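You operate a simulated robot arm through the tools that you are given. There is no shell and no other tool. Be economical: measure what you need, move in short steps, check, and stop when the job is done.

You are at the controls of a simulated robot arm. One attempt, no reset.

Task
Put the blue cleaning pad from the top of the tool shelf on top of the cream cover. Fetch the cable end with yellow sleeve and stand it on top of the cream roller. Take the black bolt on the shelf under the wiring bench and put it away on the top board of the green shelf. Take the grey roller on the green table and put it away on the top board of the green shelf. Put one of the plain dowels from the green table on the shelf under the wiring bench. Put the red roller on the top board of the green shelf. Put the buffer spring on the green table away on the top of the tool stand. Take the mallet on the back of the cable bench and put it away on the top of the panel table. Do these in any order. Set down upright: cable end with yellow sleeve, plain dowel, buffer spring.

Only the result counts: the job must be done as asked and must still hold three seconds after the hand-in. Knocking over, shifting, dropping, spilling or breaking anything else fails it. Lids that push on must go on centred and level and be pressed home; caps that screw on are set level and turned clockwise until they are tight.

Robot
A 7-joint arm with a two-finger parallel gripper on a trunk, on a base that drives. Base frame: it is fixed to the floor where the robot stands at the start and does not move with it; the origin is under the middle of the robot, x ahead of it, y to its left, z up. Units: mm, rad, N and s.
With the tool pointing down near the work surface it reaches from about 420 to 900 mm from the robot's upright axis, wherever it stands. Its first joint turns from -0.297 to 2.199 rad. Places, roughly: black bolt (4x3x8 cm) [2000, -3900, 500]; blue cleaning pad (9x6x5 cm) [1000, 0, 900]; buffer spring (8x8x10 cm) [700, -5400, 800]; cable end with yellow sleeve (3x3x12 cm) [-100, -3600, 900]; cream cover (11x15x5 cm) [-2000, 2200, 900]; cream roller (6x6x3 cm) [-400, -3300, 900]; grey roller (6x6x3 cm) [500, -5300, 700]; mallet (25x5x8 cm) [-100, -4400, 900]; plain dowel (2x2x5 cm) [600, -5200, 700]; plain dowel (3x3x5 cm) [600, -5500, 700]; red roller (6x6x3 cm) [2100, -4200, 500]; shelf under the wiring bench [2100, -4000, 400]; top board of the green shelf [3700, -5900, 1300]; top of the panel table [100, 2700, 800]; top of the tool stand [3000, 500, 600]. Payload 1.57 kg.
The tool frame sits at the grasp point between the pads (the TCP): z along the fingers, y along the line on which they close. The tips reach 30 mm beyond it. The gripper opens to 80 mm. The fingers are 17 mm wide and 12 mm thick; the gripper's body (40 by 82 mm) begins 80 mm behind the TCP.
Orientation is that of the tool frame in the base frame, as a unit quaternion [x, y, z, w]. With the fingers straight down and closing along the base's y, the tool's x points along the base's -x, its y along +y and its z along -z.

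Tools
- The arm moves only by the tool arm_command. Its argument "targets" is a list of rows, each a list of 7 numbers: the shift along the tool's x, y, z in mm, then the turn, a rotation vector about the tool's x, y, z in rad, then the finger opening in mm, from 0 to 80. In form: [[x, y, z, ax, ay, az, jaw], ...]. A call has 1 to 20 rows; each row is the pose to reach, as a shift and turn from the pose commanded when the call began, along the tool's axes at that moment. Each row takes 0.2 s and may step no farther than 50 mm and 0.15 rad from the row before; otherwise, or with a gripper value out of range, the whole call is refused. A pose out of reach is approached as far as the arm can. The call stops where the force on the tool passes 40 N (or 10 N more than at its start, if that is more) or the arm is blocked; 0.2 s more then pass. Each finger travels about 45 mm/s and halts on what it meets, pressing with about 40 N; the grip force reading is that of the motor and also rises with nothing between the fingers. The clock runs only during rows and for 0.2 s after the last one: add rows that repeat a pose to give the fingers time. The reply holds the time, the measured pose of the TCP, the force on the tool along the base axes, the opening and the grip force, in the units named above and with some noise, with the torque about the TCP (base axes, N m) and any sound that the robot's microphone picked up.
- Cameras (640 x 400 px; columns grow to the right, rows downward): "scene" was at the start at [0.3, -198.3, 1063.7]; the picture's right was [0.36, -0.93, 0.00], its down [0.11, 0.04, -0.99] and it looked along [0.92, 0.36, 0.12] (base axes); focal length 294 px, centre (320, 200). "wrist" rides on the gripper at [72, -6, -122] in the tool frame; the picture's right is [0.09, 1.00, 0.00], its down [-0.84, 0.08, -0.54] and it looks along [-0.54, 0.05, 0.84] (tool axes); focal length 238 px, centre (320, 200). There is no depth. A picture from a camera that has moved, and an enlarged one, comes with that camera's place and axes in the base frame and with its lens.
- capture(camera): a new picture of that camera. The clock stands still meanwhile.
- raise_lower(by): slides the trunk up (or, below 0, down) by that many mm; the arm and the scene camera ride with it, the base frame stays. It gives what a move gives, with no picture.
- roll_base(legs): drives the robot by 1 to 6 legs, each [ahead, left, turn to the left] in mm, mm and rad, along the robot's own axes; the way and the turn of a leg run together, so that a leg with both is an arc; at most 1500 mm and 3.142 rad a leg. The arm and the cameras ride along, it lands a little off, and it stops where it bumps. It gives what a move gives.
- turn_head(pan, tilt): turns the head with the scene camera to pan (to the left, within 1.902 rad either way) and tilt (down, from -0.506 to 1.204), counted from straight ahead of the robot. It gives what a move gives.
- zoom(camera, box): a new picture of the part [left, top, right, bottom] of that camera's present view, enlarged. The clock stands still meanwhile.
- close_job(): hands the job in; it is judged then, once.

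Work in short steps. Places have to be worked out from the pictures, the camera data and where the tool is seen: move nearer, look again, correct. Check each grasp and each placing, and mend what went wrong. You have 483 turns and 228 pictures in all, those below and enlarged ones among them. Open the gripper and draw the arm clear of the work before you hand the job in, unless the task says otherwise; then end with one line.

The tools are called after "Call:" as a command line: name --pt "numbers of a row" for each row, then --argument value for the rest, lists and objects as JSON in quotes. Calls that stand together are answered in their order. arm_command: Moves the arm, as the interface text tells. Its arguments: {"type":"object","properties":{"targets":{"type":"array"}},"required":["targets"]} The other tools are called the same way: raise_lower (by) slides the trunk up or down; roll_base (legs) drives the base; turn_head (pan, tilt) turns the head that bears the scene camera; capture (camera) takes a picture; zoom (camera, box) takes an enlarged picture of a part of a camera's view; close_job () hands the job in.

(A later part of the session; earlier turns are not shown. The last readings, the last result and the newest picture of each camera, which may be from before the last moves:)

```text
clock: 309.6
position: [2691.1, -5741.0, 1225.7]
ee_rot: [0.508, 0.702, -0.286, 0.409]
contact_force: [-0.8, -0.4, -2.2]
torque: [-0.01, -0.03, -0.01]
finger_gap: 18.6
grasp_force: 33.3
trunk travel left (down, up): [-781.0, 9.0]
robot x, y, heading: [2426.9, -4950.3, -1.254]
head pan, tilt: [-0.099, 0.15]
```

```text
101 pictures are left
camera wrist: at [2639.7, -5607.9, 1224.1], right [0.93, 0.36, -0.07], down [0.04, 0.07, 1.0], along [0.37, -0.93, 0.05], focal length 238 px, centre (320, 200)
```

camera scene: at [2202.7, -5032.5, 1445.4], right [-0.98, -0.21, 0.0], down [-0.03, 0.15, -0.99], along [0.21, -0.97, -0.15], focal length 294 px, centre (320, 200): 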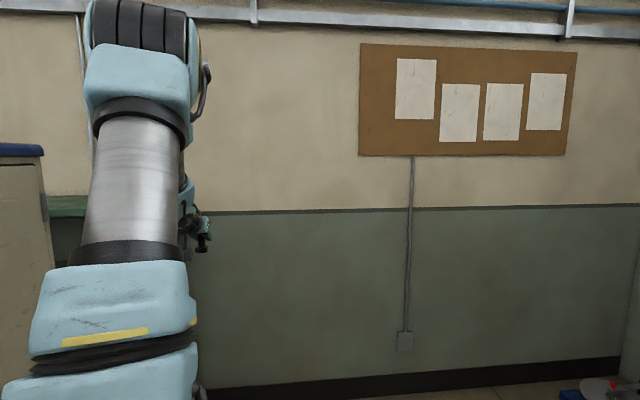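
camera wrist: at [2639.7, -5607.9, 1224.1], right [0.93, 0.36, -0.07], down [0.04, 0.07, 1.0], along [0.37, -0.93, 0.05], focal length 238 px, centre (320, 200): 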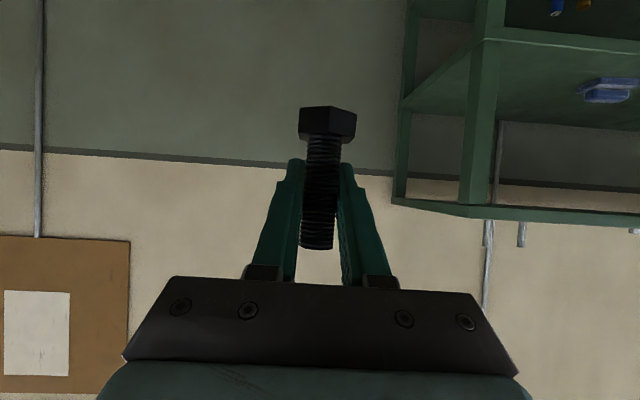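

The shelf's west-front post is near [3070,-5915]. I first raise the hand ~200 mm to clear its top.

Call:
arm_command --pt "-40 1 -23 0 0 0 8" --pt "-80 1 -46 0 0 0 8" --pt "-120 2 -69 0 0 0 8" --pt "-160 3 -92 0 0 0 8" --pt "-173 3 -100 0 0 0 8"

Call:
roll_base --legs '[[0, 575, 0]]'

Call:
capture --camera "wrist"

Call:
turn_head --pan 0.1 --tilt 0.3

Call:
capture --camera "scene"

```text
clock: 310.8
position: [2690.4, -5740.6, 1424.4]
ee_rot: [0.508, 0.702, -0.286, 0.409]
contact_force: [0.6, 0.1, -2.0]
torque: [-0.03, 0.02, -0.05]
finger_gap: 18.5
grasp_force: 33.3
trunk travel left (down, up): [-781.0, 9.0]
robot x, y, heading: [2425.6, -4945.3, -1.262]
head pan, tilt: [-0.099, 0.15]
```

```text
clock: 314.1
position: [3237.1, -5565.4, 1425.5]
ee_rot: [0.508, 0.702, -0.285, 0.409]
contact_force: [1.3, -0.5, -1.2]
torque: [0.0, -0.02, 0.0]
finger_gap: 18.9
grasp_force: 33.0
trunk travel left (down, up): [-781.0, 9.0]
robot x, y, heading: [2969.7, -4772.2, -1.258]
head pan, tilt: [-0.099, 0.15]
```

```text
100 pictures are left
camera wrist: at [3186.3, -5432.3, 1424.2], right [0.93, 0.36, -0.07], down [0.04, 0.07, 1.0], along [0.37, -0.93, 0.05], focal length 238 px, centre (320, 200)
```

wrist: 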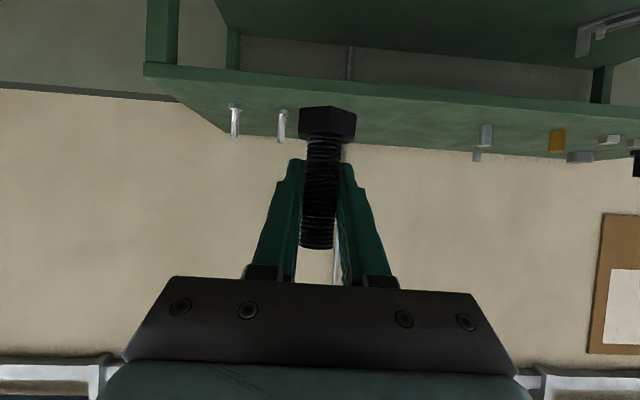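

```text
clock: 314.8
position: [3238.5, -5565.4, 1425.2]
ee_rot: [0.508, 0.703, -0.285, 0.409]
contact_force: [0.2, -0.3, -3.3]
torque: [0.0, 0.01, 0.02]
finger_gap: 18.9
grasp_force: 33.2
trunk travel left (down, up): [-781.0, 9.0]
robot x, y, heading: [2974.4, -4775.0, -1.252]
head pan, tilt: [0.099, 0.3]
```

```text
99 pictures are left
camera scene: at [2765.9, -4852.8, 1431.4], right [-0.92, -0.4, 0.0], down [-0.12, 0.27, -0.96], along [0.38, -0.88, -0.3], focal length 294 px, centre (320, 200)
```

scene: 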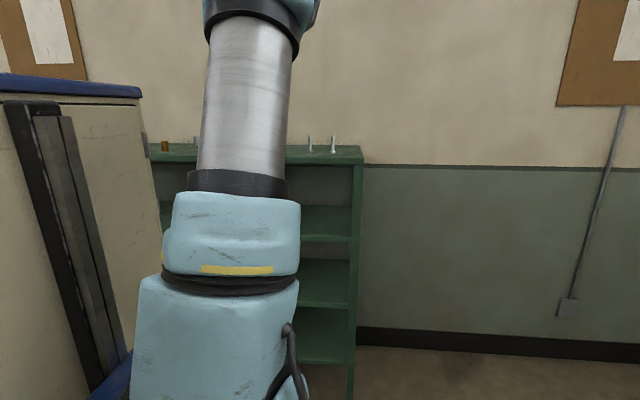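

The board top is z≈1255; free stretch between the pins and the other items. Target for the bolt ≈[3408,-5910]. I drive left 55 and ahead 375.

Call:
roll_base --legs '[[0, 55, 0], [375, 0, 0]]'

Call:
capture --camera "wrist"

```text
clock: 317.7
position: [3401.3, -5907.8, 1425.5]
ee_rot: [0.51, 0.702, -0.286, 0.408]
contact_force: [-1.0, -0.2, -2.8]
torque: [-0.01, 0.01, 0.03]
finger_gap: 18.6
grasp_force: 33.2
trunk travel left (down, up): [-781.0, 9.0]
robot x, y, heading: [3142.8, -5114.0, -1.263]
head pan, tilt: [0.099, 0.3]
```

```text
98 pictures are left
camera wrist: at [3351.3, -5774.5, 1424.2], right [0.93, 0.36, -0.07], down [0.04, 0.07, 1.0], along [0.36, -0.93, 0.05], focal length 238 px, centre (320, 200)
```

wrist: 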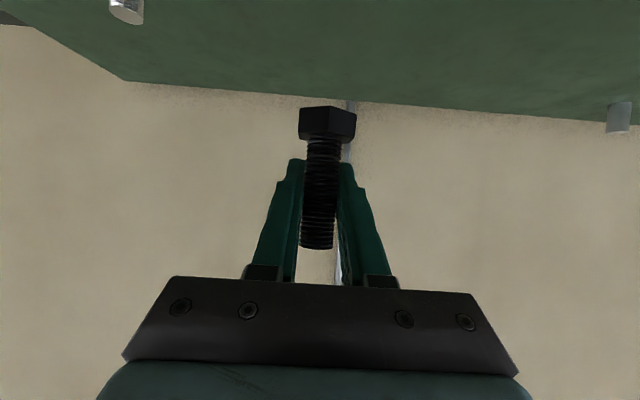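

Positioned. I lower 100 mm, then creep to contact.

Call:
arm_command --pt "30 -0.5 17.5 0 0 0 8" --pt "60 -1 35 0 0 0 8" --pt "86.5 -1.5 50.6 0 0 0 8"

Call:
arm_command --pt "4.3 0 2.5 0 0 0 8" --pt "8.6 0 5.1 0 0 0 8" --pt "13 0 7.6 0 0 0 8" --pt "17.3 0 10.1 0 0 0 8" --pt "21.6 0 12.6 0 0 0 8" --pt "26 0 15.2 0 0 0 8"

```text
clock: 318.5
position: [3401.8, -5908.5, 1325.4]
ee_rot: [0.509, 0.701, -0.287, 0.409]
contact_force: [-0.6, 0.2, -1.7]
torque: [0.0, 0.01, 0.01]
finger_gap: 18.5
grasp_force: 32.9
trunk travel left (down, up): [-781.0, 9.0]
robot x, y, heading: [3137.3, -5114.3, -1.266]
head pan, tilt: [0.099, 0.3]
```

```text
clock: 319.9
position: [3402.6, -5908.6, 1299.4]
ee_rot: [0.508, 0.699, -0.289, 0.411]
contact_force: [2.9, -1.6, 28.9]
torque: [0.05, 0.41, 0.0]
finger_gap: 18.1
grasp_force: 33.1
trunk travel left (down, up): [-781.0, 9.0]
robot x, y, heading: [3139.4, -5108.9, -1.263]
head pan, tilt: [0.099, 0.3]
```

Contact with 29 N at z≈1299. I relax 1.5 mm, open, and withdraw.

Call:
arm_command --pt "-2 0 -1 0 0 0 8" --pt "-2 0 -1 0 0 0 24" --pt "-2 0 -1 0 0 0 40" --pt "-2 0 -1 0 0 0 50" --pt "-2 0 -1 0 0 0 50" --pt "-2 0 -40 0 0 0 50" --pt "-2 0 -80 0 0 0 50" --pt "-40 0 -100 0 0 0 50" --pt "-80 0 -110 0 0 0 50"

Call:
capture --camera "wrist"

```text
clock: 321.9
position: [3384.0, -5856.5, 1418.7]
ee_rot: [0.509, 0.702, -0.286, 0.409]
contact_force: [0.3, 0.4, -0.2]
torque: [0.02, 0.02, -0.04]
finger_gap: 50.1
grasp_force: 0.2
trunk travel left (down, up): [-781.0, 9.0]
robot x, y, heading: [3140.4, -5110.6, -1.262]
head pan, tilt: [0.099, 0.3]
```

```text
97 pictures are left
camera wrist: at [3333.4, -5722.6, 1418.1], right [0.93, 0.36, -0.06], down [0.04, 0.07, 1.0], along [0.36, -0.93, 0.05], focal length 238 px, centre (320, 200)
```

wrist: 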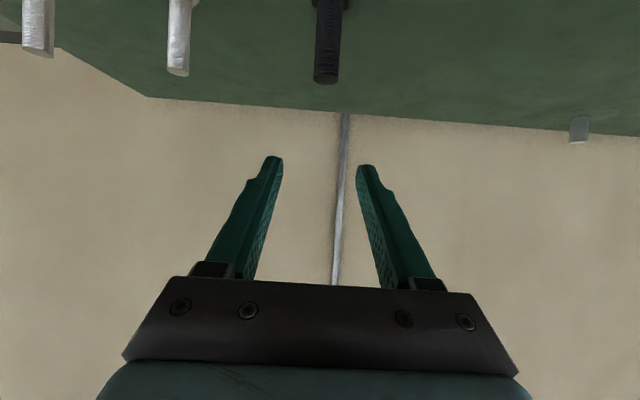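

The bolt stands on the green shelf's top. Now back to the wiring bench for the red roller along the reverse route.

Call:
roll_base --legs '[[-330, 0, 0], [0, -1475, 0], [0, 0, 0.78], [0, 0, 0.77]]'

Call:
roll_base --legs '[[-350, 0, 0], [0, 860, 0]]'

Call:
raise_lower --by -400

Call:
raise_lower --by -300

Call:
capture --camera "wrist"

```text
clock: 335.1
position: [2390.3, -5013.2, 1419.2]
ee_rot: [-0.129, 0.856, 0.083, 0.493]
contact_force: [-0.6, -0.5, 0.0]
torque: [0.01, 0.0, 0.02]
finger_gap: 50.1
grasp_force: 0.1
trunk travel left (down, up): [-781.0, 9.0]
robot x, y, heading: [1643.7, -5244.5, 0.294]
head pan, tilt: [0.099, 0.3]
```

```text
clock: 341.5
position: [1808.5, -4289.9, 1418.8]
ee_rot: [-0.129, 0.857, 0.083, 0.492]
contact_force: [-1.0, 0.5, -0.3]
torque: [0.03, -0.01, -0.02]
finger_gap: 50.2
grasp_force: 0.1
trunk travel left (down, up): [-781.0, 9.0]
robot x, y, heading: [1061.7, -4522.3, 0.289]
head pan, tilt: [0.099, 0.3]
```

```text
clock: 345.3
position: [1807.6, -4290.2, 1018.7]
ee_rot: [-0.129, 0.857, 0.083, 0.492]
contact_force: [0.4, 0.2, 0.3]
torque: [-0.04, -0.02, 0.02]
finger_gap: 50.0
grasp_force: 0.0
trunk travel left (down, up): [-381.0, 409.0]
robot x, y, heading: [1059.6, -4524.2, 0.291]
head pan, tilt: [0.099, 0.3]
```

```text
clock: 348.3
position: [1807.3, -4290.6, 719.4]
ee_rot: [-0.129, 0.857, 0.083, 0.493]
contact_force: [0.4, -0.1, 0.0]
torque: [-0.01, 0.01, 0.0]
finger_gap: 49.8
grasp_force: 0.0
trunk travel left (down, up): [-81.0, 709.0]
robot x, y, heading: [1060.6, -4522.6, 0.282]
head pan, tilt: [0.099, 0.3]
```

```text
96 pictures are left
camera wrist: at [1675.2, -4338.6, 717.7], right [-0.34, 0.94, -0.07], down [-0.07, 0.05, 1.0], along [0.94, 0.35, 0.05], focal length 238 px, centre (320, 200)
```

wrist: 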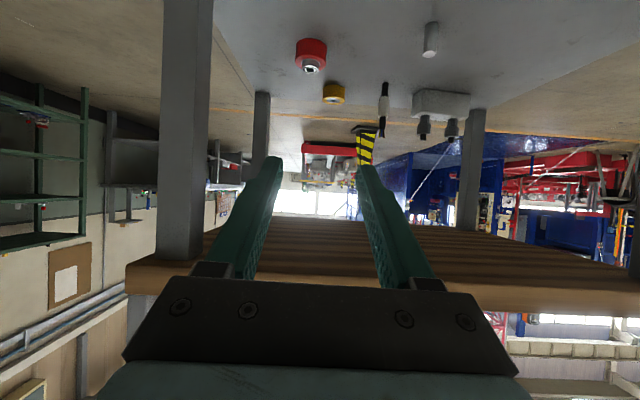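

The red roller projects to ≈[2137,-4207]. I lower the hand 170 mm in front of the shelf, steepen the pitch by 0.14 and open wide.

Call:
arm_command --pt "40 -0.5 23 0 0.05 0 60" --pt "80 -1 46 0 0.1 0 70" --pt "115 -2 66 0 0.14 0 78" --pt "147 -2.5 85 0 0.14 0 78"

Call:
capture --camera "wrist"

```text
clock: 349.3
position: [1805.7, -4289.9, 548.9]
ee_rot: [-0.134, 0.89, 0.073, 0.43]
contact_force: [-0.7, 0.9, -0.3]
torque: [0.01, -0.02, 0.01]
finger_gap: 77.8
grasp_force: 0.0
trunk travel left (down, up): [-81.0, 709.0]
robot x, y, heading: [1061.9, -4520.3, 0.289]
head pan, tilt: [0.099, 0.3]
```

```text
95 pictures are left
camera wrist: at [1675.6, -4338.5, 567.7], right [-0.35, 0.93, -0.06], down [0.07, 0.09, 0.99], along [0.93, 0.35, -0.09], focal length 238 px, centre (320, 200)
```

wrist: 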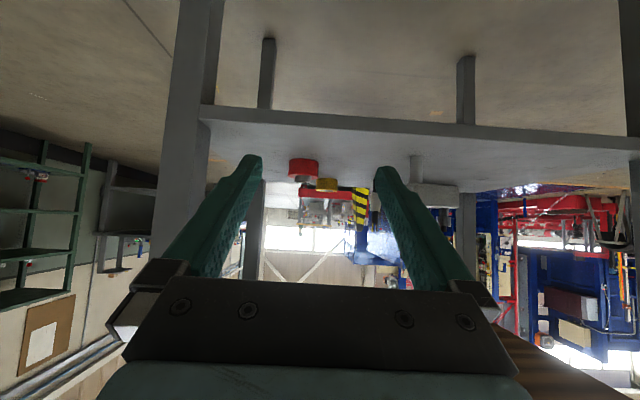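

I drive ahead 140, right 20, then extend the arm to a pre-grasp.

Call:
roll_base --legs '[[140, -20, 0]]'

Call:
arm_command --pt "-22 0.5 35 0 0 0 78" --pt "-44 1 70 0 0 0 78" --pt "-66 1.6 106 0 0 0 78"

Call:
capture --camera "wrist"

```text
clock: 350.7
position: [1947.6, -4270.0, 549.1]
ee_rot: [-0.134, 0.89, 0.074, 0.431]
contact_force: [0.8, 0.0, -0.3]
torque: [0.0, 0.01, 0.02]
finger_gap: 78.0
grasp_force: 0.0
trunk travel left (down, up): [-81.0, 709.0]
robot x, y, heading: [1202.0, -4502.0, 0.296]
head pan, tilt: [0.099, 0.3]
```

```text
clock: 351.5
position: [2065.6, -4231.7, 535.6]
ee_rot: [-0.134, 0.889, 0.074, 0.431]
contact_force: [-0.9, -0.5, -0.6]
torque: [0.02, 0.01, -0.01]
finger_gap: 78.0
grasp_force: 0.1
trunk travel left (down, up): [-81.0, 709.0]
robot x, y, heading: [1203.8, -4498.9, 0.292]
head pan, tilt: [0.099, 0.3]
```

```text
94 pictures are left
camera wrist: at [1934.3, -4278.3, 554.8], right [-0.35, 0.93, -0.06], down [0.07, 0.09, 0.99], along [0.93, 0.35, -0.09], focal length 238 px, centre (320, 200)
```

wrist: 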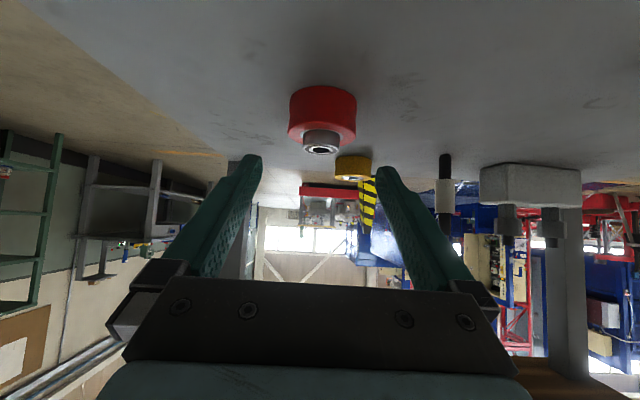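

The roller is ~80 mm ahead and nearly centred. I advance half way, lowering 13 mm.

Call:
arm_command --pt "5 1.5 25 0 0 0 79" --pt "10 2.5 48 0 0 0 79"

Call:
capture --camera "wrist"

```text
clock: 352.1
position: [2094.2, -4219.2, 497.8]
ee_rot: [-0.134, 0.889, 0.073, 0.431]
contact_force: [-0.4, -0.1, -1.0]
torque: [-0.01, -0.02, -0.01]
finger_gap: 79.3
grasp_force: 0.0
trunk travel left (down, up): [-81.0, 709.0]
robot x, y, heading: [1205.8, -4501.4, 0.291]
head pan, tilt: [0.099, 0.3]
```

```text
93 pictures are left
camera wrist: at [1963.3, -4266.2, 517.4], right [-0.35, 0.93, -0.06], down [0.07, 0.09, 0.99], along [0.93, 0.35, -0.09], focal length 238 px, centre (320, 200)
```

wrist: 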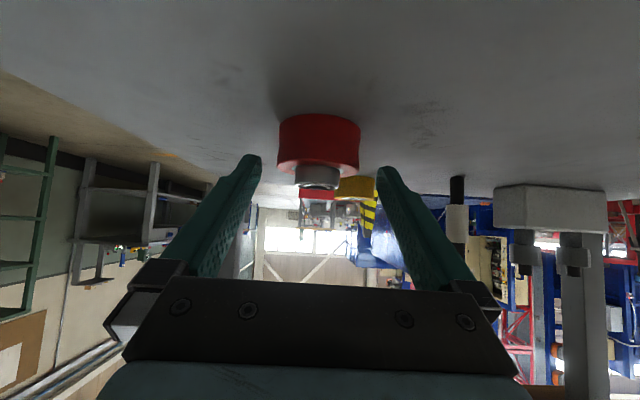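

Aligned. I advance the remaining 38 mm and close.

Call:
arm_command --pt "1 0 20 0 0 0 79" --pt "1.5 0 38 0 0 0 79"

Call:
arm_command --pt "0 0 0 0 0 0 65" --pt "0 0 0 0 0 0 52" --pt "0 0 0 0 0 0 48" --pt "0 0 0 0 0 0 48"

Call:
capture --camera "wrist"

```text
clock: 352.7
position: [2121.8, -4209.0, 476.3]
ee_rot: [-0.133, 0.889, 0.073, 0.432]
contact_force: [-8.1, -2.1, 8.2]
torque: [-0.34, -0.02, -0.35]
finger_gap: 78.7
grasp_force: 0.1
trunk travel left (down, up): [-81.0, 709.0]
robot x, y, heading: [1201.4, -4504.5, 0.285]
head pan, tilt: [0.099, 0.3]
```

```text
clock: 353.7
position: [2123.1, -4209.1, 474.3]
ee_rot: [-0.133, 0.889, 0.072, 0.432]
contact_force: [6.1, -13.1, 13.4]
torque: [-0.64, -0.49, -0.18]
finger_gap: 59.7
grasp_force: 6.8
trunk travel left (down, up): [-81.0, 709.0]
robot x, y, heading: [1201.1, -4499.3, 0.288]
head pan, tilt: [0.099, 0.3]
```

```text
92 pictures are left
camera wrist: at [1991.7, -4257.8, 494.0], right [-0.35, 0.93, -0.06], down [0.07, 0.09, 0.99], along [0.93, 0.35, -0.09], focal length 238 px, centre (320, 200)
```

wrist: 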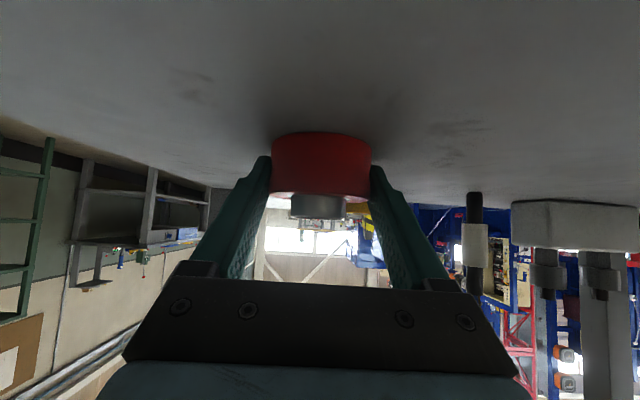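

Fingers at 59.7 mm but low grip and slight shelf contact. I raise 3 mm and continue closing.

Call:
arm_command --pt "-2.4 0 -1.9 0 0 0 45" --pt "-2.4 0 -1.9 0 0 0 40" --pt "-2.4 0 -1.9 0 0 0 40" --pt "-2.4 0 -1.9 0 0 0 40"

Call:
capture --camera "wrist"

```text
clock: 354.7
position: [2120.4, -4208.0, 475.7]
ee_rot: [-0.134, 0.89, 0.074, 0.43]
contact_force: [0.9, -2.7, 0.4]
torque: [-0.17, -0.05, -0.07]
finger_gap: 58.7
grasp_force: 40.0
trunk travel left (down, up): [-81.0, 709.0]
robot x, y, heading: [1202.1, -4498.6, 0.287]
head pan, tilt: [0.099, 0.3]
```

```text
91 pictures are left
camera wrist: at [1990.3, -4255.9, 494.8], right [-0.36, 0.93, -0.06], down [0.07, 0.09, 0.99], along [0.93, 0.35, -0.1], focal length 238 px, centre (320, 200)
```

wrist: 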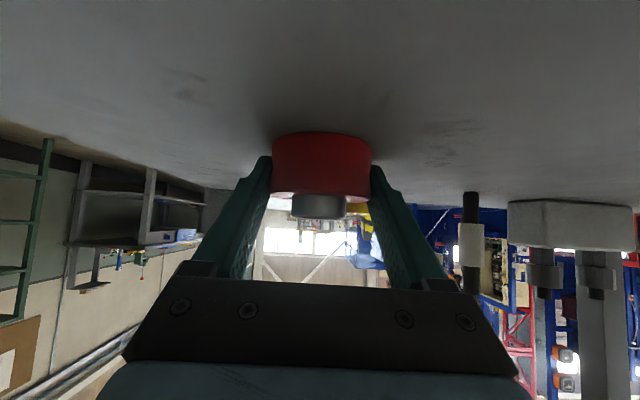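

Firm grip now (40 N). I lift and check, then reverse out.

Call:
arm_command --pt "-8 0 -6 0 0 0 40" --pt "-20 0.3 -16 0 0 0 40" --pt "-32 0.5 -25 0 0 0 40"

Call:
roll_base --legs '[[-180, 0, 0]]'

Call:
capture --camera "wrist"

```text
clock: 355.5
position: [2122.0, -4208.3, 517.4]
ee_rot: [-0.135, 0.889, 0.074, 0.431]
contact_force: [-0.3, -0.5, -2.8]
torque: [-0.01, 0.0, 0.0]
finger_gap: 58.6
grasp_force: 39.9
trunk travel left (down, up): [-81.0, 709.0]
robot x, y, heading: [1204.4, -4500.3, 0.293]
head pan, tilt: [0.099, 0.3]
```

```text
clock: 357.0
position: [1949.8, -4259.1, 517.1]
ee_rot: [-0.135, 0.89, 0.074, 0.43]
contact_force: [0.6, 0.1, -3.4]
torque: [0.01, 0.02, -0.01]
finger_gap: 58.6
grasp_force: 40.1
trunk travel left (down, up): [-81.0, 709.0]
robot x, y, heading: [1029.6, -4553.6, 0.297]
head pan, tilt: [0.099, 0.3]
```

```text
90 pictures are left
camera wrist: at [1818.3, -4307.7, 535.7], right [-0.35, 0.93, -0.06], down [0.07, 0.09, 0.99], along [0.93, 0.35, -0.09], focal length 238 px, centre (320, 200)
```

wrist: 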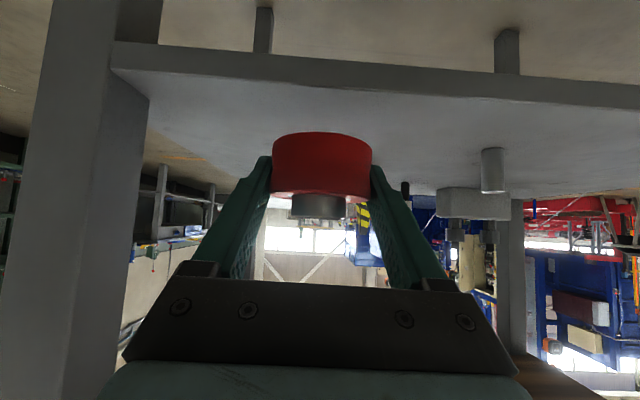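

I retract the arm and take the same route to the green shelf.

Call:
arm_command --pt "27 1 -34 0 0 0 40" --pt "54 2 -68 0 0 0 40" --pt "81 3 -102 0 0 0 40"

Call:
roll_base --legs '[[0, -350, 0], [450, -120, 0], [0, 0, -0.78], [0, 0, -0.77]]'

Call:
raise_lower --by 400

Call:
raise_lower --by 300

```text
clock: 357.8
position: [1823.8, -4295.6, 517.4]
ee_rot: [-0.133, 0.889, 0.073, 0.431]
contact_force: [0.2, 0.0, -2.8]
torque: [0.03, -0.01, 0.0]
finger_gap: 58.6
grasp_force: 39.9
trunk travel left (down, up): [-81.0, 709.0]
robot x, y, heading: [1029.8, -4549.6, 0.289]
head pan, tilt: [0.099, 0.3]
```

```text
clock: 366.5
position: [1854.8, -5668.5, 516.0]
ee_rot: [0.531, 0.726, -0.251, 0.357]
contact_force: [-0.1, -0.1, -3.3]
torque: [-0.02, -0.01, 0.01]
finger_gap: 58.4
grasp_force: 40.0
trunk travel left (down, up): [-81.0, 709.0]
robot x, y, heading: [1591.5, -4875.3, -1.275]
head pan, tilt: [0.099, 0.3]
```

```text
clock: 370.3
position: [1855.3, -5667.7, 916.7]
ee_rot: [0.532, 0.725, -0.252, 0.357]
contact_force: [0.4, 0.1, -3.9]
torque: [-0.01, 0.0, -0.02]
finger_gap: 58.8
grasp_force: 40.2
trunk travel left (down, up): [-481.0, 309.0]
robot x, y, heading: [1593.3, -4875.1, -1.27]
head pan, tilt: [0.099, 0.3]
```

```text
clock: 373.3
position: [1854.8, -5666.3, 1216.5]
ee_rot: [0.531, 0.726, -0.25, 0.358]
contact_force: [0.6, 0.1, -3.2]
torque: [-0.03, -0.02, -0.01]
finger_gap: 58.4
grasp_force: 40.0
trunk travel left (down, up): [-781.0, 9.0]
robot x, y, heading: [1595.2, -4874.2, -1.271]
head pan, tilt: [0.099, 0.3]
```

I raise the hand to clear the board, go ahead and slide left to the shelf.

Call:
arm_command --pt "-38 1 -30 0 0 0 40" --pt "-76 1 -60 0 0 0 40" --pt "-114 2 -90 0 0 0 40" --pt "-157 3 -124 0 0 0 40"

Call:
roll_base --legs '[[323, 0, 0], [0, 800, 0], [0, 802, 0]]'

Call:
capture --camera "wrist"

```text
refused: row 4 steps farther than a row can; nothing moved
```

```text
clock: 383.3
position: [3472.4, -5526.6, 1216.1]
ee_rot: [0.539, 0.72, -0.255, 0.355]
contact_force: [-1.1, -1.0, -4.4]
torque: [0.02, 0.02, -0.02]
finger_gap: 58.7
grasp_force: 40.6
trunk travel left (down, up): [-781.0, 9.0]
robot x, y, heading: [3222.4, -4727.8, -1.295]
head pan, tilt: [0.099, 0.3]
```

```text
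89 pictures are left
camera wrist: at [3426.5, -5392.7, 1235.5], right [0.94, 0.34, -0.06], down [0.09, -0.07, 0.99], along [0.34, -0.94, -0.09], focal length 238 px, centre (320, 200)
```

wrist: 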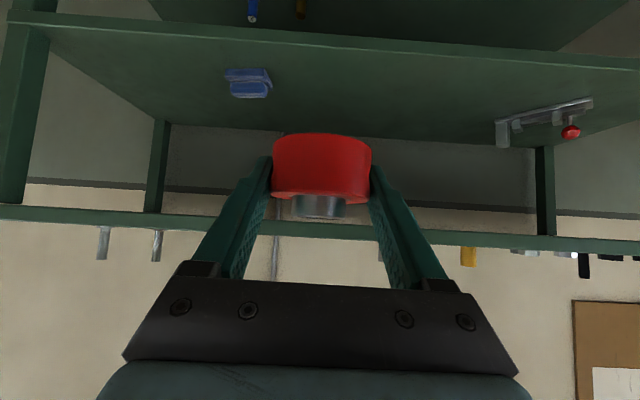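

The raise was refused (step size); still clear. I raise now in smaller steps.

Call:
arm_command --pt "-38 1 -30 0 0 0 40" --pt "-76 1 -60 0 0 0 40" --pt "-114 2 -90 0 0 0 40" --pt "-150 3 -118 0 0 0 40" --pt "-165 3 -130 0 0 0 40"

Call:
capture --camera "wrist"

```text
clock: 384.5
position: [3473.1, -5526.1, 1426.4]
ee_rot: [0.538, 0.721, -0.255, 0.355]
contact_force: [0.3, -0.1, -3.5]
torque: [-0.02, 0.0, -0.02]
finger_gap: 58.6
grasp_force: 39.3
trunk travel left (down, up): [-781.0, 9.0]
robot x, y, heading: [3225.2, -4726.6, -1.296]
head pan, tilt: [0.099, 0.3]
```

```text
88 pictures are left
camera wrist: at [3426.7, -5393.1, 1445.6], right [0.94, 0.34, -0.06], down [0.09, -0.07, 0.99], along [0.34, -0.94, -0.1], focal length 238 px, centre (320, 200)
```

wrist: 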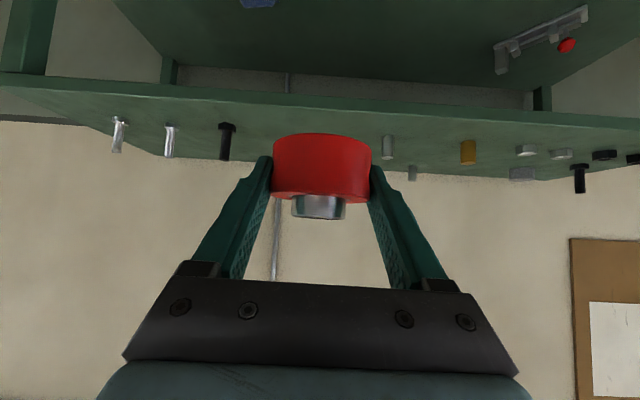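

Free gap is between the bolt and the next grey piece. I drive left 33 and ahead 345.

Call:
roll_base --legs '[[0, 33, 0], [345, 0, 0]]'

Call:
capture --camera "wrist"

```text
clock: 387.2
position: [3599.6, -5849.1, 1427.1]
ee_rot: [0.538, 0.721, -0.255, 0.354]
contact_force: [-0.1, 0.9, -4.0]
torque: [0.0, -0.02, -0.01]
finger_gap: 58.4
grasp_force: 39.7
trunk travel left (down, up): [-781.0, 9.0]
robot x, y, heading: [3353.2, -5049.0, -1.297]
head pan, tilt: [0.099, 0.3]
```

```text
87 pictures are left
camera wrist: at [3553.8, -5715.7, 1445.5], right [0.94, 0.34, -0.06], down [0.09, -0.07, 0.99], along [0.34, -0.94, -0.09], focal length 238 px, centre (320, 200)
```

wrist: 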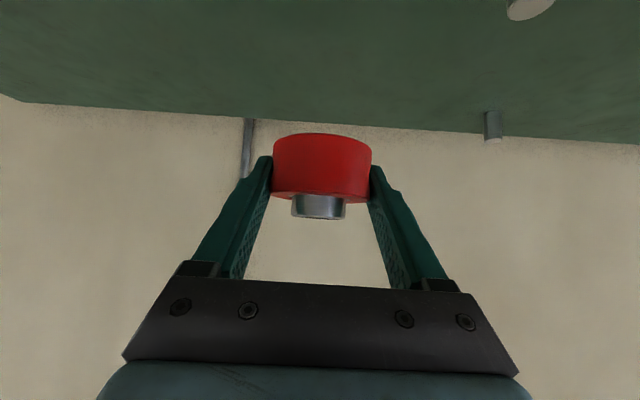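

I lower 125 mm, then creep to contact.

Call:
arm_command --pt "31 -0.5 24.5 0 0 0 40" --pt "63 -1 49 0 0 0 40" --pt "98 -1.6 77 0 0 0 40"

Call:
arm_command --pt "4 0 3.1 0 0 0 40" --pt "8 0 6.2 0 0 0 40" --pt "11 0 8.7 0 0 0 40" --pt "14 0 11 0 0 0 40" --pt "17 0 13.4 0 0 0 40"

```text
clock: 388.0
position: [3600.0, -5848.1, 1303.0]
ee_rot: [0.539, 0.72, -0.255, 0.355]
contact_force: [-0.6, 0.5, -3.0]
torque: [-0.06, 0.01, 0.02]
finger_gap: 58.8
grasp_force: 39.4
trunk travel left (down, up): [-781.0, 9.0]
robot x, y, heading: [3355.6, -5046.1, -1.292]
head pan, tilt: [0.099, 0.3]
```

```text
clock: 389.2
position: [3600.8, -5848.6, 1286.7]
ee_rot: [0.538, 0.719, -0.258, 0.357]
contact_force: [-2.1, 1.3, 25.4]
torque: [0.29, 0.77, -0.05]
finger_gap: 58.7
grasp_force: 39.3
trunk travel left (down, up): [-781.0, 9.0]
robot x, y, heading: [3350.6, -5050.6, -1.295]
head pan, tilt: [0.099, 0.3]
```

Contact (25 N). I relax 1.5 mm, open and withdraw backward along the tool axis.

Call:
arm_command --pt "-2 0 -1.5 0 0 0 45" --pt "-2 0 -1.5 0 0 0 62" --pt "-2 0 -1.5 0 0 0 78" --pt "-2 0 -1.5 0 0 0 79" --pt "-2 0 -1.5 0 0 0 79" --pt "-2 0 -40 0 0 0 79" --pt "-2 0 -80 0 0 0 79" --pt "-40 0 -110 0 0 0 79" --pt "-80 0 -130 0 0 0 79"

Call:
capture --camera "wrist"

```text
clock: 391.2
position: [3582.6, -5799.3, 1423.1]
ee_rot: [0.539, 0.721, -0.254, 0.355]
contact_force: [-0.4, 0.5, 0.4]
torque: [-0.02, 0.01, -0.03]
finger_gap: 79.1
grasp_force: 0.1
trunk travel left (down, up): [-781.0, 9.0]
robot x, y, heading: [3358.1, -5051.8, -1.291]
head pan, tilt: [0.099, 0.3]
```

```text
86 pictures are left
camera wrist: at [3536.5, -5665.7, 1441.8], right [0.94, 0.34, -0.06], down [0.09, -0.07, 0.99], along [0.34, -0.94, -0.1], focal length 238 px, centre (320, 200)
```

wrist: 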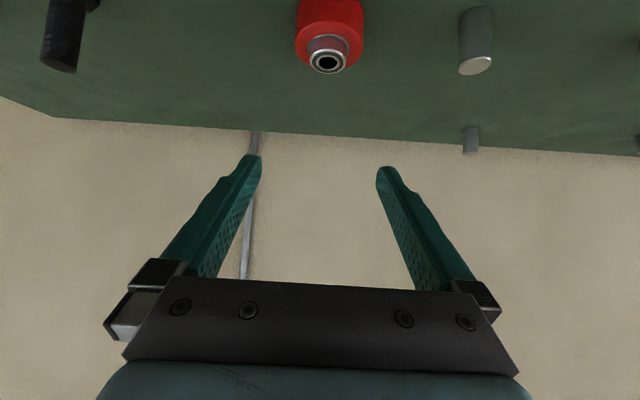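

The red roller rests on the shelf top. Next the grey roller on the green table, with a vertical grasp. I back off, drive back west, and turn.

Call:
roll_base --legs '[[-350, 0, 0], [0, -800, 0], [0, -752, 0], [0, 0, -0.78], [0, 0, -0.77]]'

Call:
arm_command --pt "0 0 -20 0 0.13 0 79" --pt "0 0 -40 0 0.26 0 79" --pt "0 0 -60 0 0.39 0 79" --pt "0 0 -60 0 0.52 0 79" --pt "0 0 -60 0 0.65 0 79" --pt "0 0 -60 0 0.78 0 79" --pt "0 0 -60 0 0.9 0 79"

Call:
roll_base --legs '[[0, -200, 0], [350, 0, 0]]'

Call:
capture --camera "wrist"

```text
clock: 405.1
position: [1016.1, -5383.4, 1423.0]
ee_rot: [0.889, 0.137, -0.431, 0.074]
contact_force: [0.4, -0.6, 0.2]
torque: [-0.02, 0.02, 0.0]
finger_gap: 78.9
grasp_force: 0.0
trunk travel left (down, up): [-781.0, 9.0]
robot x, y, heading: [1756.4, -5138.7, -2.841]
head pan, tilt: [0.099, 0.3]
```

```text
clock: 406.7
position: [1066.5, -5368.7, 1456.2]
ee_rot: [0.987, 0.161, -0.011, 0.002]
contact_force: [-0.5, -0.6, -0.5]
torque: [-0.06, -0.02, 0.01]
finger_gap: 79.0
grasp_force: 0.0
out of reach, approached as far as the arm can: row 7
trunk travel left (down, up): [-781.0, 9.0]
robot x, y, heading: [1760.7, -5137.0, -2.843]
head pan, tilt: [0.099, 0.3]
```

```text
clock: 410.2
position: [674.2, -5285.5, 1456.0]
ee_rot: [0.987, 0.162, -0.012, 0.001]
contact_force: [-1.0, -0.2, 0.0]
torque: [0.0, 0.02, 0.02]
finger_gap: 79.2
grasp_force: 0.0
trunk travel left (down, up): [-781.0, 9.0]
robot x, y, heading: [1364.0, -5051.0, -2.835]
head pan, tilt: [0.099, 0.3]
```

```text
85 pictures are left
camera wrist: at [744.0, -5254.0, 1575.9], right [0.41, -0.91, 0.0], down [-0.76, -0.34, 0.56], along [-0.51, -0.22, -0.83], focal length 238 px, centre (320, 200)
```

wrist: 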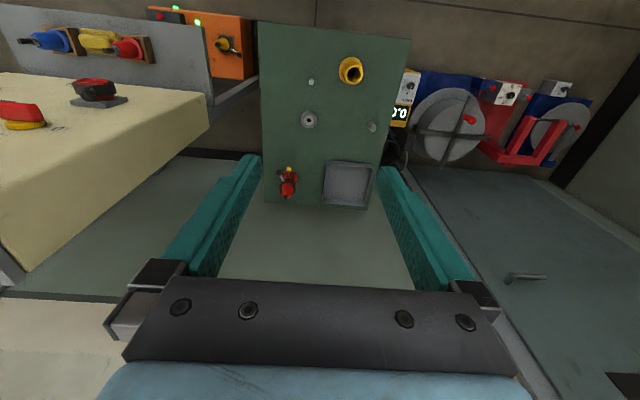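

I lower the trunk 300 mm and drive ahead 110.

Call:
raise_lower --by -300

Call:
roll_base --legs '[[110, 0, 0]]'

Call:
capture --camera "wrist"

```text
clock: 413.2
position: [674.0, -5285.5, 1154.9]
ee_rot: [0.987, 0.162, -0.012, 0.001]
contact_force: [-0.5, 1.5, -0.3]
torque: [-0.02, 0.0, -0.03]
finger_gap: 79.0
grasp_force: 0.0
trunk travel left (down, up): [-481.0, 309.0]
robot x, y, heading: [1366.4, -5054.6, -2.839]
head pan, tilt: [0.099, 0.3]
```

```text
clock: 414.4
position: [567.5, -5318.7, 1156.0]
ee_rot: [0.987, 0.162, -0.011, 0.001]
contact_force: [0.2, -0.1, -0.1]
torque: [0.0, -0.03, 0.0]
finger_gap: 79.1
grasp_force: 0.1
trunk travel left (down, up): [-481.0, 309.0]
robot x, y, heading: [1261.9, -5086.2, -2.837]
head pan, tilt: [0.099, 0.3]
```

```text
84 pictures are left
camera wrist: at [637.9, -5286.8, 1275.8], right [0.41, -0.91, 0.0], down [-0.76, -0.34, 0.56], along [-0.51, -0.22, -0.83], focal length 238 px, centre (320, 200)
```

wrist: 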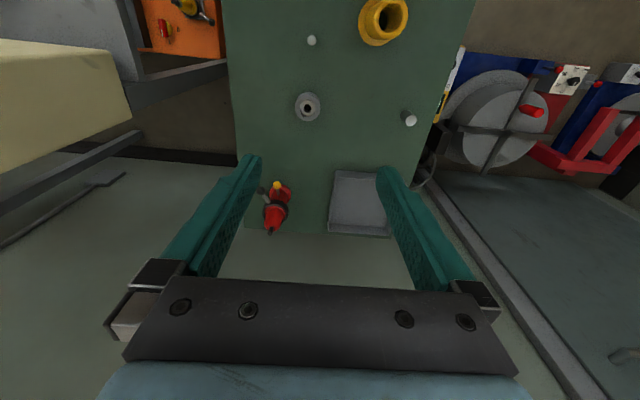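

Roller at ≈[518,-5305]. I move above it and descend to ~900, leveling the hand.

Call:
arm_command --pt "-14 -9 40 0 0.01 0 79" --pt "-28 -18 80 0 0.02 0 79" --pt "-42 -28 120 0 0.02 0 79" --pt "-42.7 -28.3 165 0 0.02 0 79" --pt "-42.7 -28.3 210 0 0.02 0 79" --pt "-42.7 -28.3 250 0 0.02 0 79"

Call:
capture --camera "wrist"

```text
clock: 415.8
position: [514.6, -5305.6, 905.9]
ee_rot: [0.987, 0.161, -0.001, 0.0]
contact_force: [0.3, 0.0, -0.4]
torque: [0.0, 0.04, -0.01]
finger_gap: 78.9
grasp_force: 0.0
trunk travel left (down, up): [-481.0, 309.0]
robot x, y, heading: [1259.8, -5083.3, -2.84]
head pan, tilt: [0.099, 0.3]
```

```text
83 pictures are left
camera wrist: at [581.3, -5275.6, 1028.5], right [0.41, -0.91, 0.0], down [-0.77, -0.34, 0.55], along [-0.5, -0.22, -0.84], focal length 238 px, centre (320, 200)
```

wrist: 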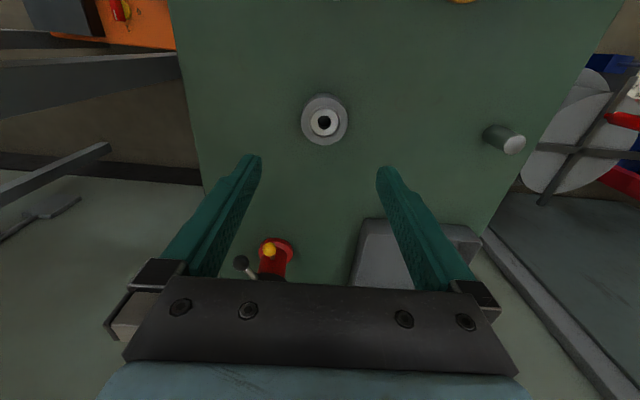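

Centred within 5 mm. I correct and descend to z≈747, then close.

Call:
arm_command --pt "0 5 45 0 0 0 79" --pt "0 5 90 0 0 0 79" --pt "0 5 130 0 0 0 79" --pt "0 5 158 0 0 0 79"

Call:
arm_command --pt "0 0 0 0 0 0 65" --pt "0 0 0 0 0 0 50" --pt "0 0 0 0 0 0 40" --pt "0 0 0 0 0 0 40" --pt "0 0 0 0 0 0 40"

Call:
capture --camera "wrist"

```text
clock: 416.8
position: [514.2, -5311.3, 750.0]
ee_rot: [0.987, 0.162, -0.003, 0.0]
contact_force: [2.9, 2.0, 9.3]
torque: [-0.31, -0.29, 0.07]
finger_gap: 78.0
grasp_force: 0.1
trunk travel left (down, up): [-481.0, 309.0]
robot x, y, heading: [1260.5, -5083.4, -2.841]
head pan, tilt: [0.099, 0.3]
```

```text
clock: 417.4
position: [514.9, -5312.3, 749.6]
ee_rot: [0.987, 0.161, -0.002, 0.001]
contact_force: [1.3, 2.1, 5.2]
torque: [-0.01, -0.21, 0.04]
finger_gap: 54.8
grasp_force: 8.3
trunk travel left (down, up): [-481.0, 309.0]
robot x, y, heading: [1260.6, -5084.8, -2.844]
head pan, tilt: [0.099, 0.3]
stopped in row 3: the force on the tool passed its limit at 50 N (the readings are from after the stop); the commanded pose is now the measured one
```

```text
82 pictures are left
camera wrist: at [581.5, -5281.2, 871.7], right [0.41, -0.91, 0.0], down [-0.77, -0.34, 0.55], along [-0.5, -0.22, -0.84], focal length 238 px, centre (320, 200)
```

wrist: 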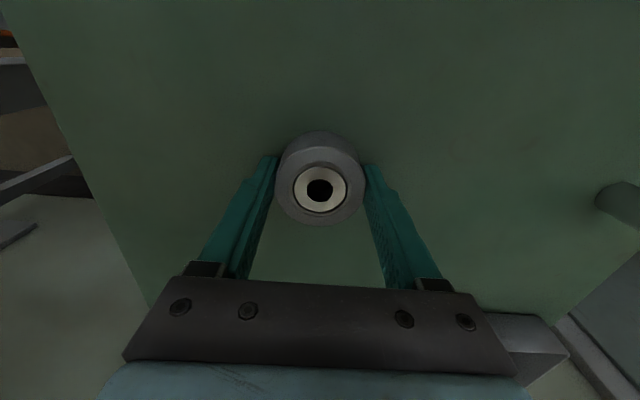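

Fingers touch the roller and lightly the table; I raise 3 mm and close firmly.

Call:
arm_command --pt "0 0 -3 0 0 0 54" --pt "0 0 -3 0 0 0 45" --pt "0 0 -3 0 0 0 40" --pt "0 0 -3 0 0 0 40"

Call:
arm_command --pt "0 0 -20 0 0 0 40" --pt "0 0 -60 0 0 0 40" --pt "0 0 -105 0 0 0 40" --pt "0 0 -150 0 0 0 40" --pt "0 0 -195 0 0 0 40" --pt "0 0 -240 0 0 0 40"

Call:
capture --camera "wrist"

```text
clock: 418.4
position: [514.2, -5311.6, 754.1]
ee_rot: [0.987, 0.162, -0.002, 0.001]
contact_force: [1.0, -1.0, -0.1]
torque: [-0.01, -0.01, -0.02]
finger_gap: 53.9
grasp_force: 40.1
trunk travel left (down, up): [-481.0, 309.0]
robot x, y, heading: [1264.9, -5083.7, -2.839]
head pan, tilt: [0.099, 0.3]
```

```text
clock: 419.8
position: [514.7, -5310.2, 992.1]
ee_rot: [0.987, 0.162, -0.003, 0.0]
contact_force: [-0.4, 0.8, -3.3]
torque: [-0.01, -0.04, 0.02]
finger_gap: 53.7
grasp_force: 40.5
trunk travel left (down, up): [-481.0, 309.0]
robot x, y, heading: [1256.3, -5081.9, -2.842]
head pan, tilt: [0.099, 0.3]
```

```text
81 pictures are left
camera wrist: at [581.8, -5279.9, 1113.4], right [0.41, -0.91, 0.0], down [-0.77, -0.34, 0.54], along [-0.5, -0.22, -0.84], focal length 238 px, centre (320, 200)
```

wrist: 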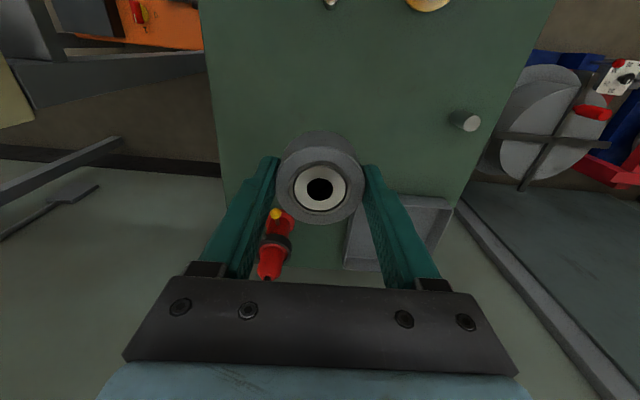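

Grey roller held. I retract, raise the trunk, and drive back to the green shelf.

Call:
arm_command --pt "40 0 -20 0 0 0 40" --pt "80 0 -40 0 0 0 40" --pt "110 0 -50 0 0 0 40"

Call:
roll_base --legs '[[-500, 0, 0], [0, 0, 0.78], [0, 0, 0.77], [454, 0, 0], [0, 717, 0], [0, 717, 0]]'

Call:
raise_lower --by 305

Call:
capture --camera "wrist"

```text
clock: 420.6
position: [620.2, -5276.6, 1041.9]
ee_rot: [0.987, 0.162, -0.001, 0.0]
contact_force: [-1.4, 0.0, -2.9]
torque: [0.02, -0.01, -0.07]
finger_gap: 53.6
grasp_force: 39.9
trunk travel left (down, up): [-481.0, 309.0]
robot x, y, heading: [1260.3, -5086.2, -2.841]
head pan, tilt: [0.099, 0.3]
```

```text
clock: 437.0
position: [3429.2, -5596.3, 1043.0]
ee_rot: [0.585, 0.811, -0.002, 0.002]
contact_force: [0.1, -1.0, -2.8]
torque: [-0.02, 0.03, 0.0]
finger_gap: 53.7
grasp_force: 41.0
trunk travel left (down, up): [-481.0, 309.0]
robot x, y, heading: [3240.6, -4954.6, -1.27]
head pan, tilt: [0.099, 0.3]
```

```text
clock: 440.0
position: [3428.8, -5597.4, 1346.0]
ee_rot: [0.585, 0.811, -0.001, 0.003]
contact_force: [0.2, 0.0, -3.6]
torque: [0.0, -0.02, -0.01]
finger_gap: 53.9
grasp_force: 40.0
trunk travel left (down, up): [-786.0, 4.0]
robot x, y, heading: [3239.4, -4958.6, -1.271]
head pan, tilt: [0.099, 0.3]
```

```text
80 pictures are left
camera wrist: at [3400.8, -5529.2, 1468.7], right [0.92, 0.4, 0.0], down [0.34, -0.77, 0.55], along [0.22, -0.5, -0.84], focal length 238 px, centre (320, 200)
```

wrist: 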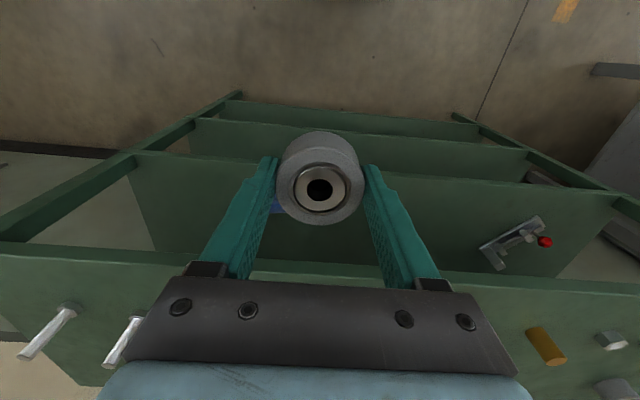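

I raise the arm 60 mm and drive ahead 200 to view the target area.

Call:
arm_command --pt "0 0 -40 0 0 0 40" --pt "0 0 -60 0 0 0 40"

Call:
roll_base --legs '[[200, -10, 0]]'

Call:
capture --camera "wrist"

```text
clock: 440.6
position: [3429.6, -5596.5, 1407.1]
ee_rot: [0.584, 0.811, -0.002, 0.002]
contact_force: [-0.3, -0.7, -2.1]
torque: [-0.01, -0.01, -0.02]
finger_gap: 53.9
grasp_force: 39.7
trunk travel left (down, up): [-786.0, 4.0]
robot x, y, heading: [3239.9, -4956.1, -1.272]
head pan, tilt: [0.099, 0.3]
```

```text
clock: 442.2
position: [3478.2, -5792.0, 1406.8]
ee_rot: [0.584, 0.811, -0.002, 0.002]
contact_force: [-0.5, 1.2, -3.3]
torque: [0.0, 0.0, -0.01]
finger_gap: 54.0
grasp_force: 40.1
trunk travel left (down, up): [-786.0, 4.0]
robot x, y, heading: [3287.1, -5152.9, -1.279]
head pan, tilt: [0.099, 0.3]
```

```text
79 pictures are left
camera wrist: at [3449.9, -5724.2, 1528.4], right [0.92, 0.4, 0.0], down [0.34, -0.77, 0.55], along [0.22, -0.5, -0.84], focal length 238 px, centre (320, 200)
```

wrist: 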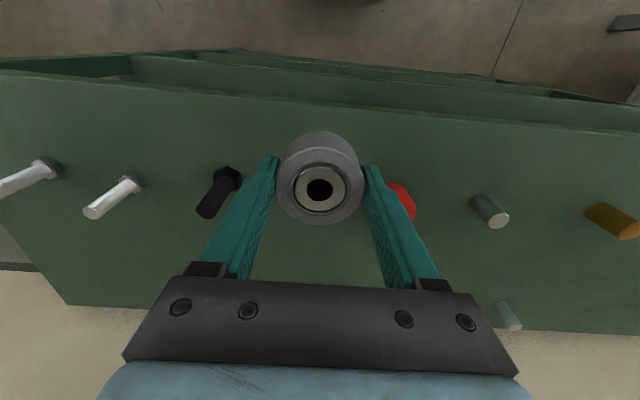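

Gap between the bolt and red roller is clear ahead. I drive 95 mm further and check the alignment.

Call:
roll_base --legs '[[97, -4, 0]]'

Call:
capture --camera "wrist"

```text
clock: 443.3
position: [3502.6, -5887.2, 1406.1]
ee_rot: [0.585, 0.811, -0.001, 0.003]
contact_force: [-0.3, 0.8, -2.2]
torque: [-0.02, 0.02, 0.01]
finger_gap: 53.6
grasp_force: 39.9
trunk travel left (down, up): [-786.0, 4.0]
robot x, y, heading: [3314.9, -5246.9, -1.27]
head pan, tilt: [0.099, 0.3]
```

```text
78 pictures are left
camera wrist: at [3475.0, -5819.2, 1528.4], right [0.92, 0.4, 0.0], down [0.34, -0.77, 0.55], along [0.22, -0.5, -0.84], focal length 238 px, centre (320, 200)
```

wrist: 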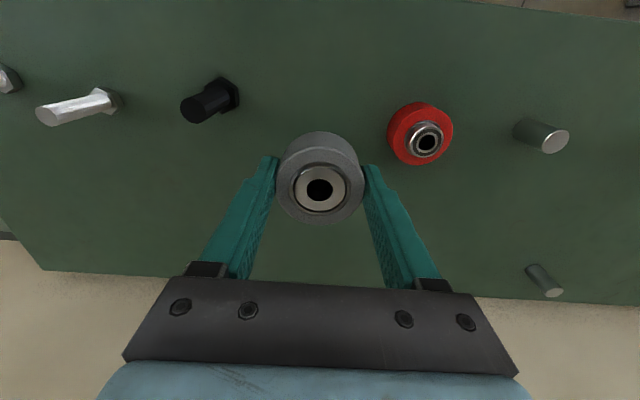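

Landing spot is midway between bolt and red roller. I lower 105 mm and creep to contact.

Call:
arm_command --pt "0 0 40 0 0 0 40" --pt "0 0 80 0 0 0 40" --pt "0 0 105 0 0 0 40"

Call:
arm_command --pt "0 0 4 0 0 0 40" --pt "0 0 8 0 0 0 40" --pt "0 0 11 0 0 0 40" --pt "0 0 14 0 0 0 40" --pt "0 0 17 0 0 0 40"

```text
clock: 444.1
position: [3503.5, -5887.7, 1300.2]
ee_rot: [0.585, 0.811, -0.001, 0.001]
contact_force: [-0.1, 0.3, -3.3]
torque: [-0.07, 0.02, -0.03]
finger_gap: 53.7
grasp_force: 39.5
trunk travel left (down, up): [-786.0, 4.0]
robot x, y, heading: [3311.4, -5251.9, -1.275]
head pan, tilt: [0.099, 0.3]
```

```text
clock: 445.2
position: [3503.6, -5887.5, 1292.6]
ee_rot: [0.586, 0.811, -0.003, 0.007]
contact_force: [-4.9, 1.1, 17.0]
torque: [0.41, 0.46, 0.11]
finger_gap: 53.8
grasp_force: 40.5
trunk travel left (down, up): [-786.0, 4.0]
robot x, y, heading: [3312.7, -5247.0, -1.273]
head pan, tilt: [0.099, 0.3]
stopped in row 5: the force on the tool passed its limit at 47 N (the readings are from after the stop); the commanded pose is now the measured one
```

Contact. I open slightly and lift straight up.

Call:
arm_command --pt "0 0 -1 0 0 0 52" --pt "0 0 -1 0 0 0 60" --pt "0 0 -1 0 0 0 68" --pt "0 0 -1 0 0 0 68" --pt "0 0 -40 0 0 0 68" --pt "0 0 -85 0 0 0 68" --pt "0 0 -125 0 0 0 68"

Call:
capture --camera "wrist"

```text
clock: 446.8
position: [3502.1, -5887.4, 1415.9]
ee_rot: [0.584, 0.811, -0.002, 0.005]
contact_force: [-0.6, -0.5, -0.1]
torque: [0.01, 0.0, 0.0]
finger_gap: 67.7
grasp_force: 0.1
trunk travel left (down, up): [-786.0, 4.0]
robot x, y, heading: [3310.8, -5247.2, -1.274]
head pan, tilt: [0.099, 0.3]
```

```text
77 pictures are left
camera wrist: at [3473.9, -5819.0, 1536.9], right [0.92, 0.4, 0.0], down [0.33, -0.76, 0.55], along [0.22, -0.5, -0.83], focal length 238 px, centre (320, 200)
```

wrist: 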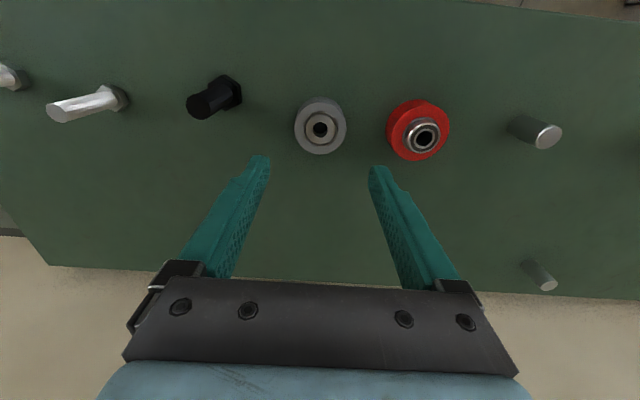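

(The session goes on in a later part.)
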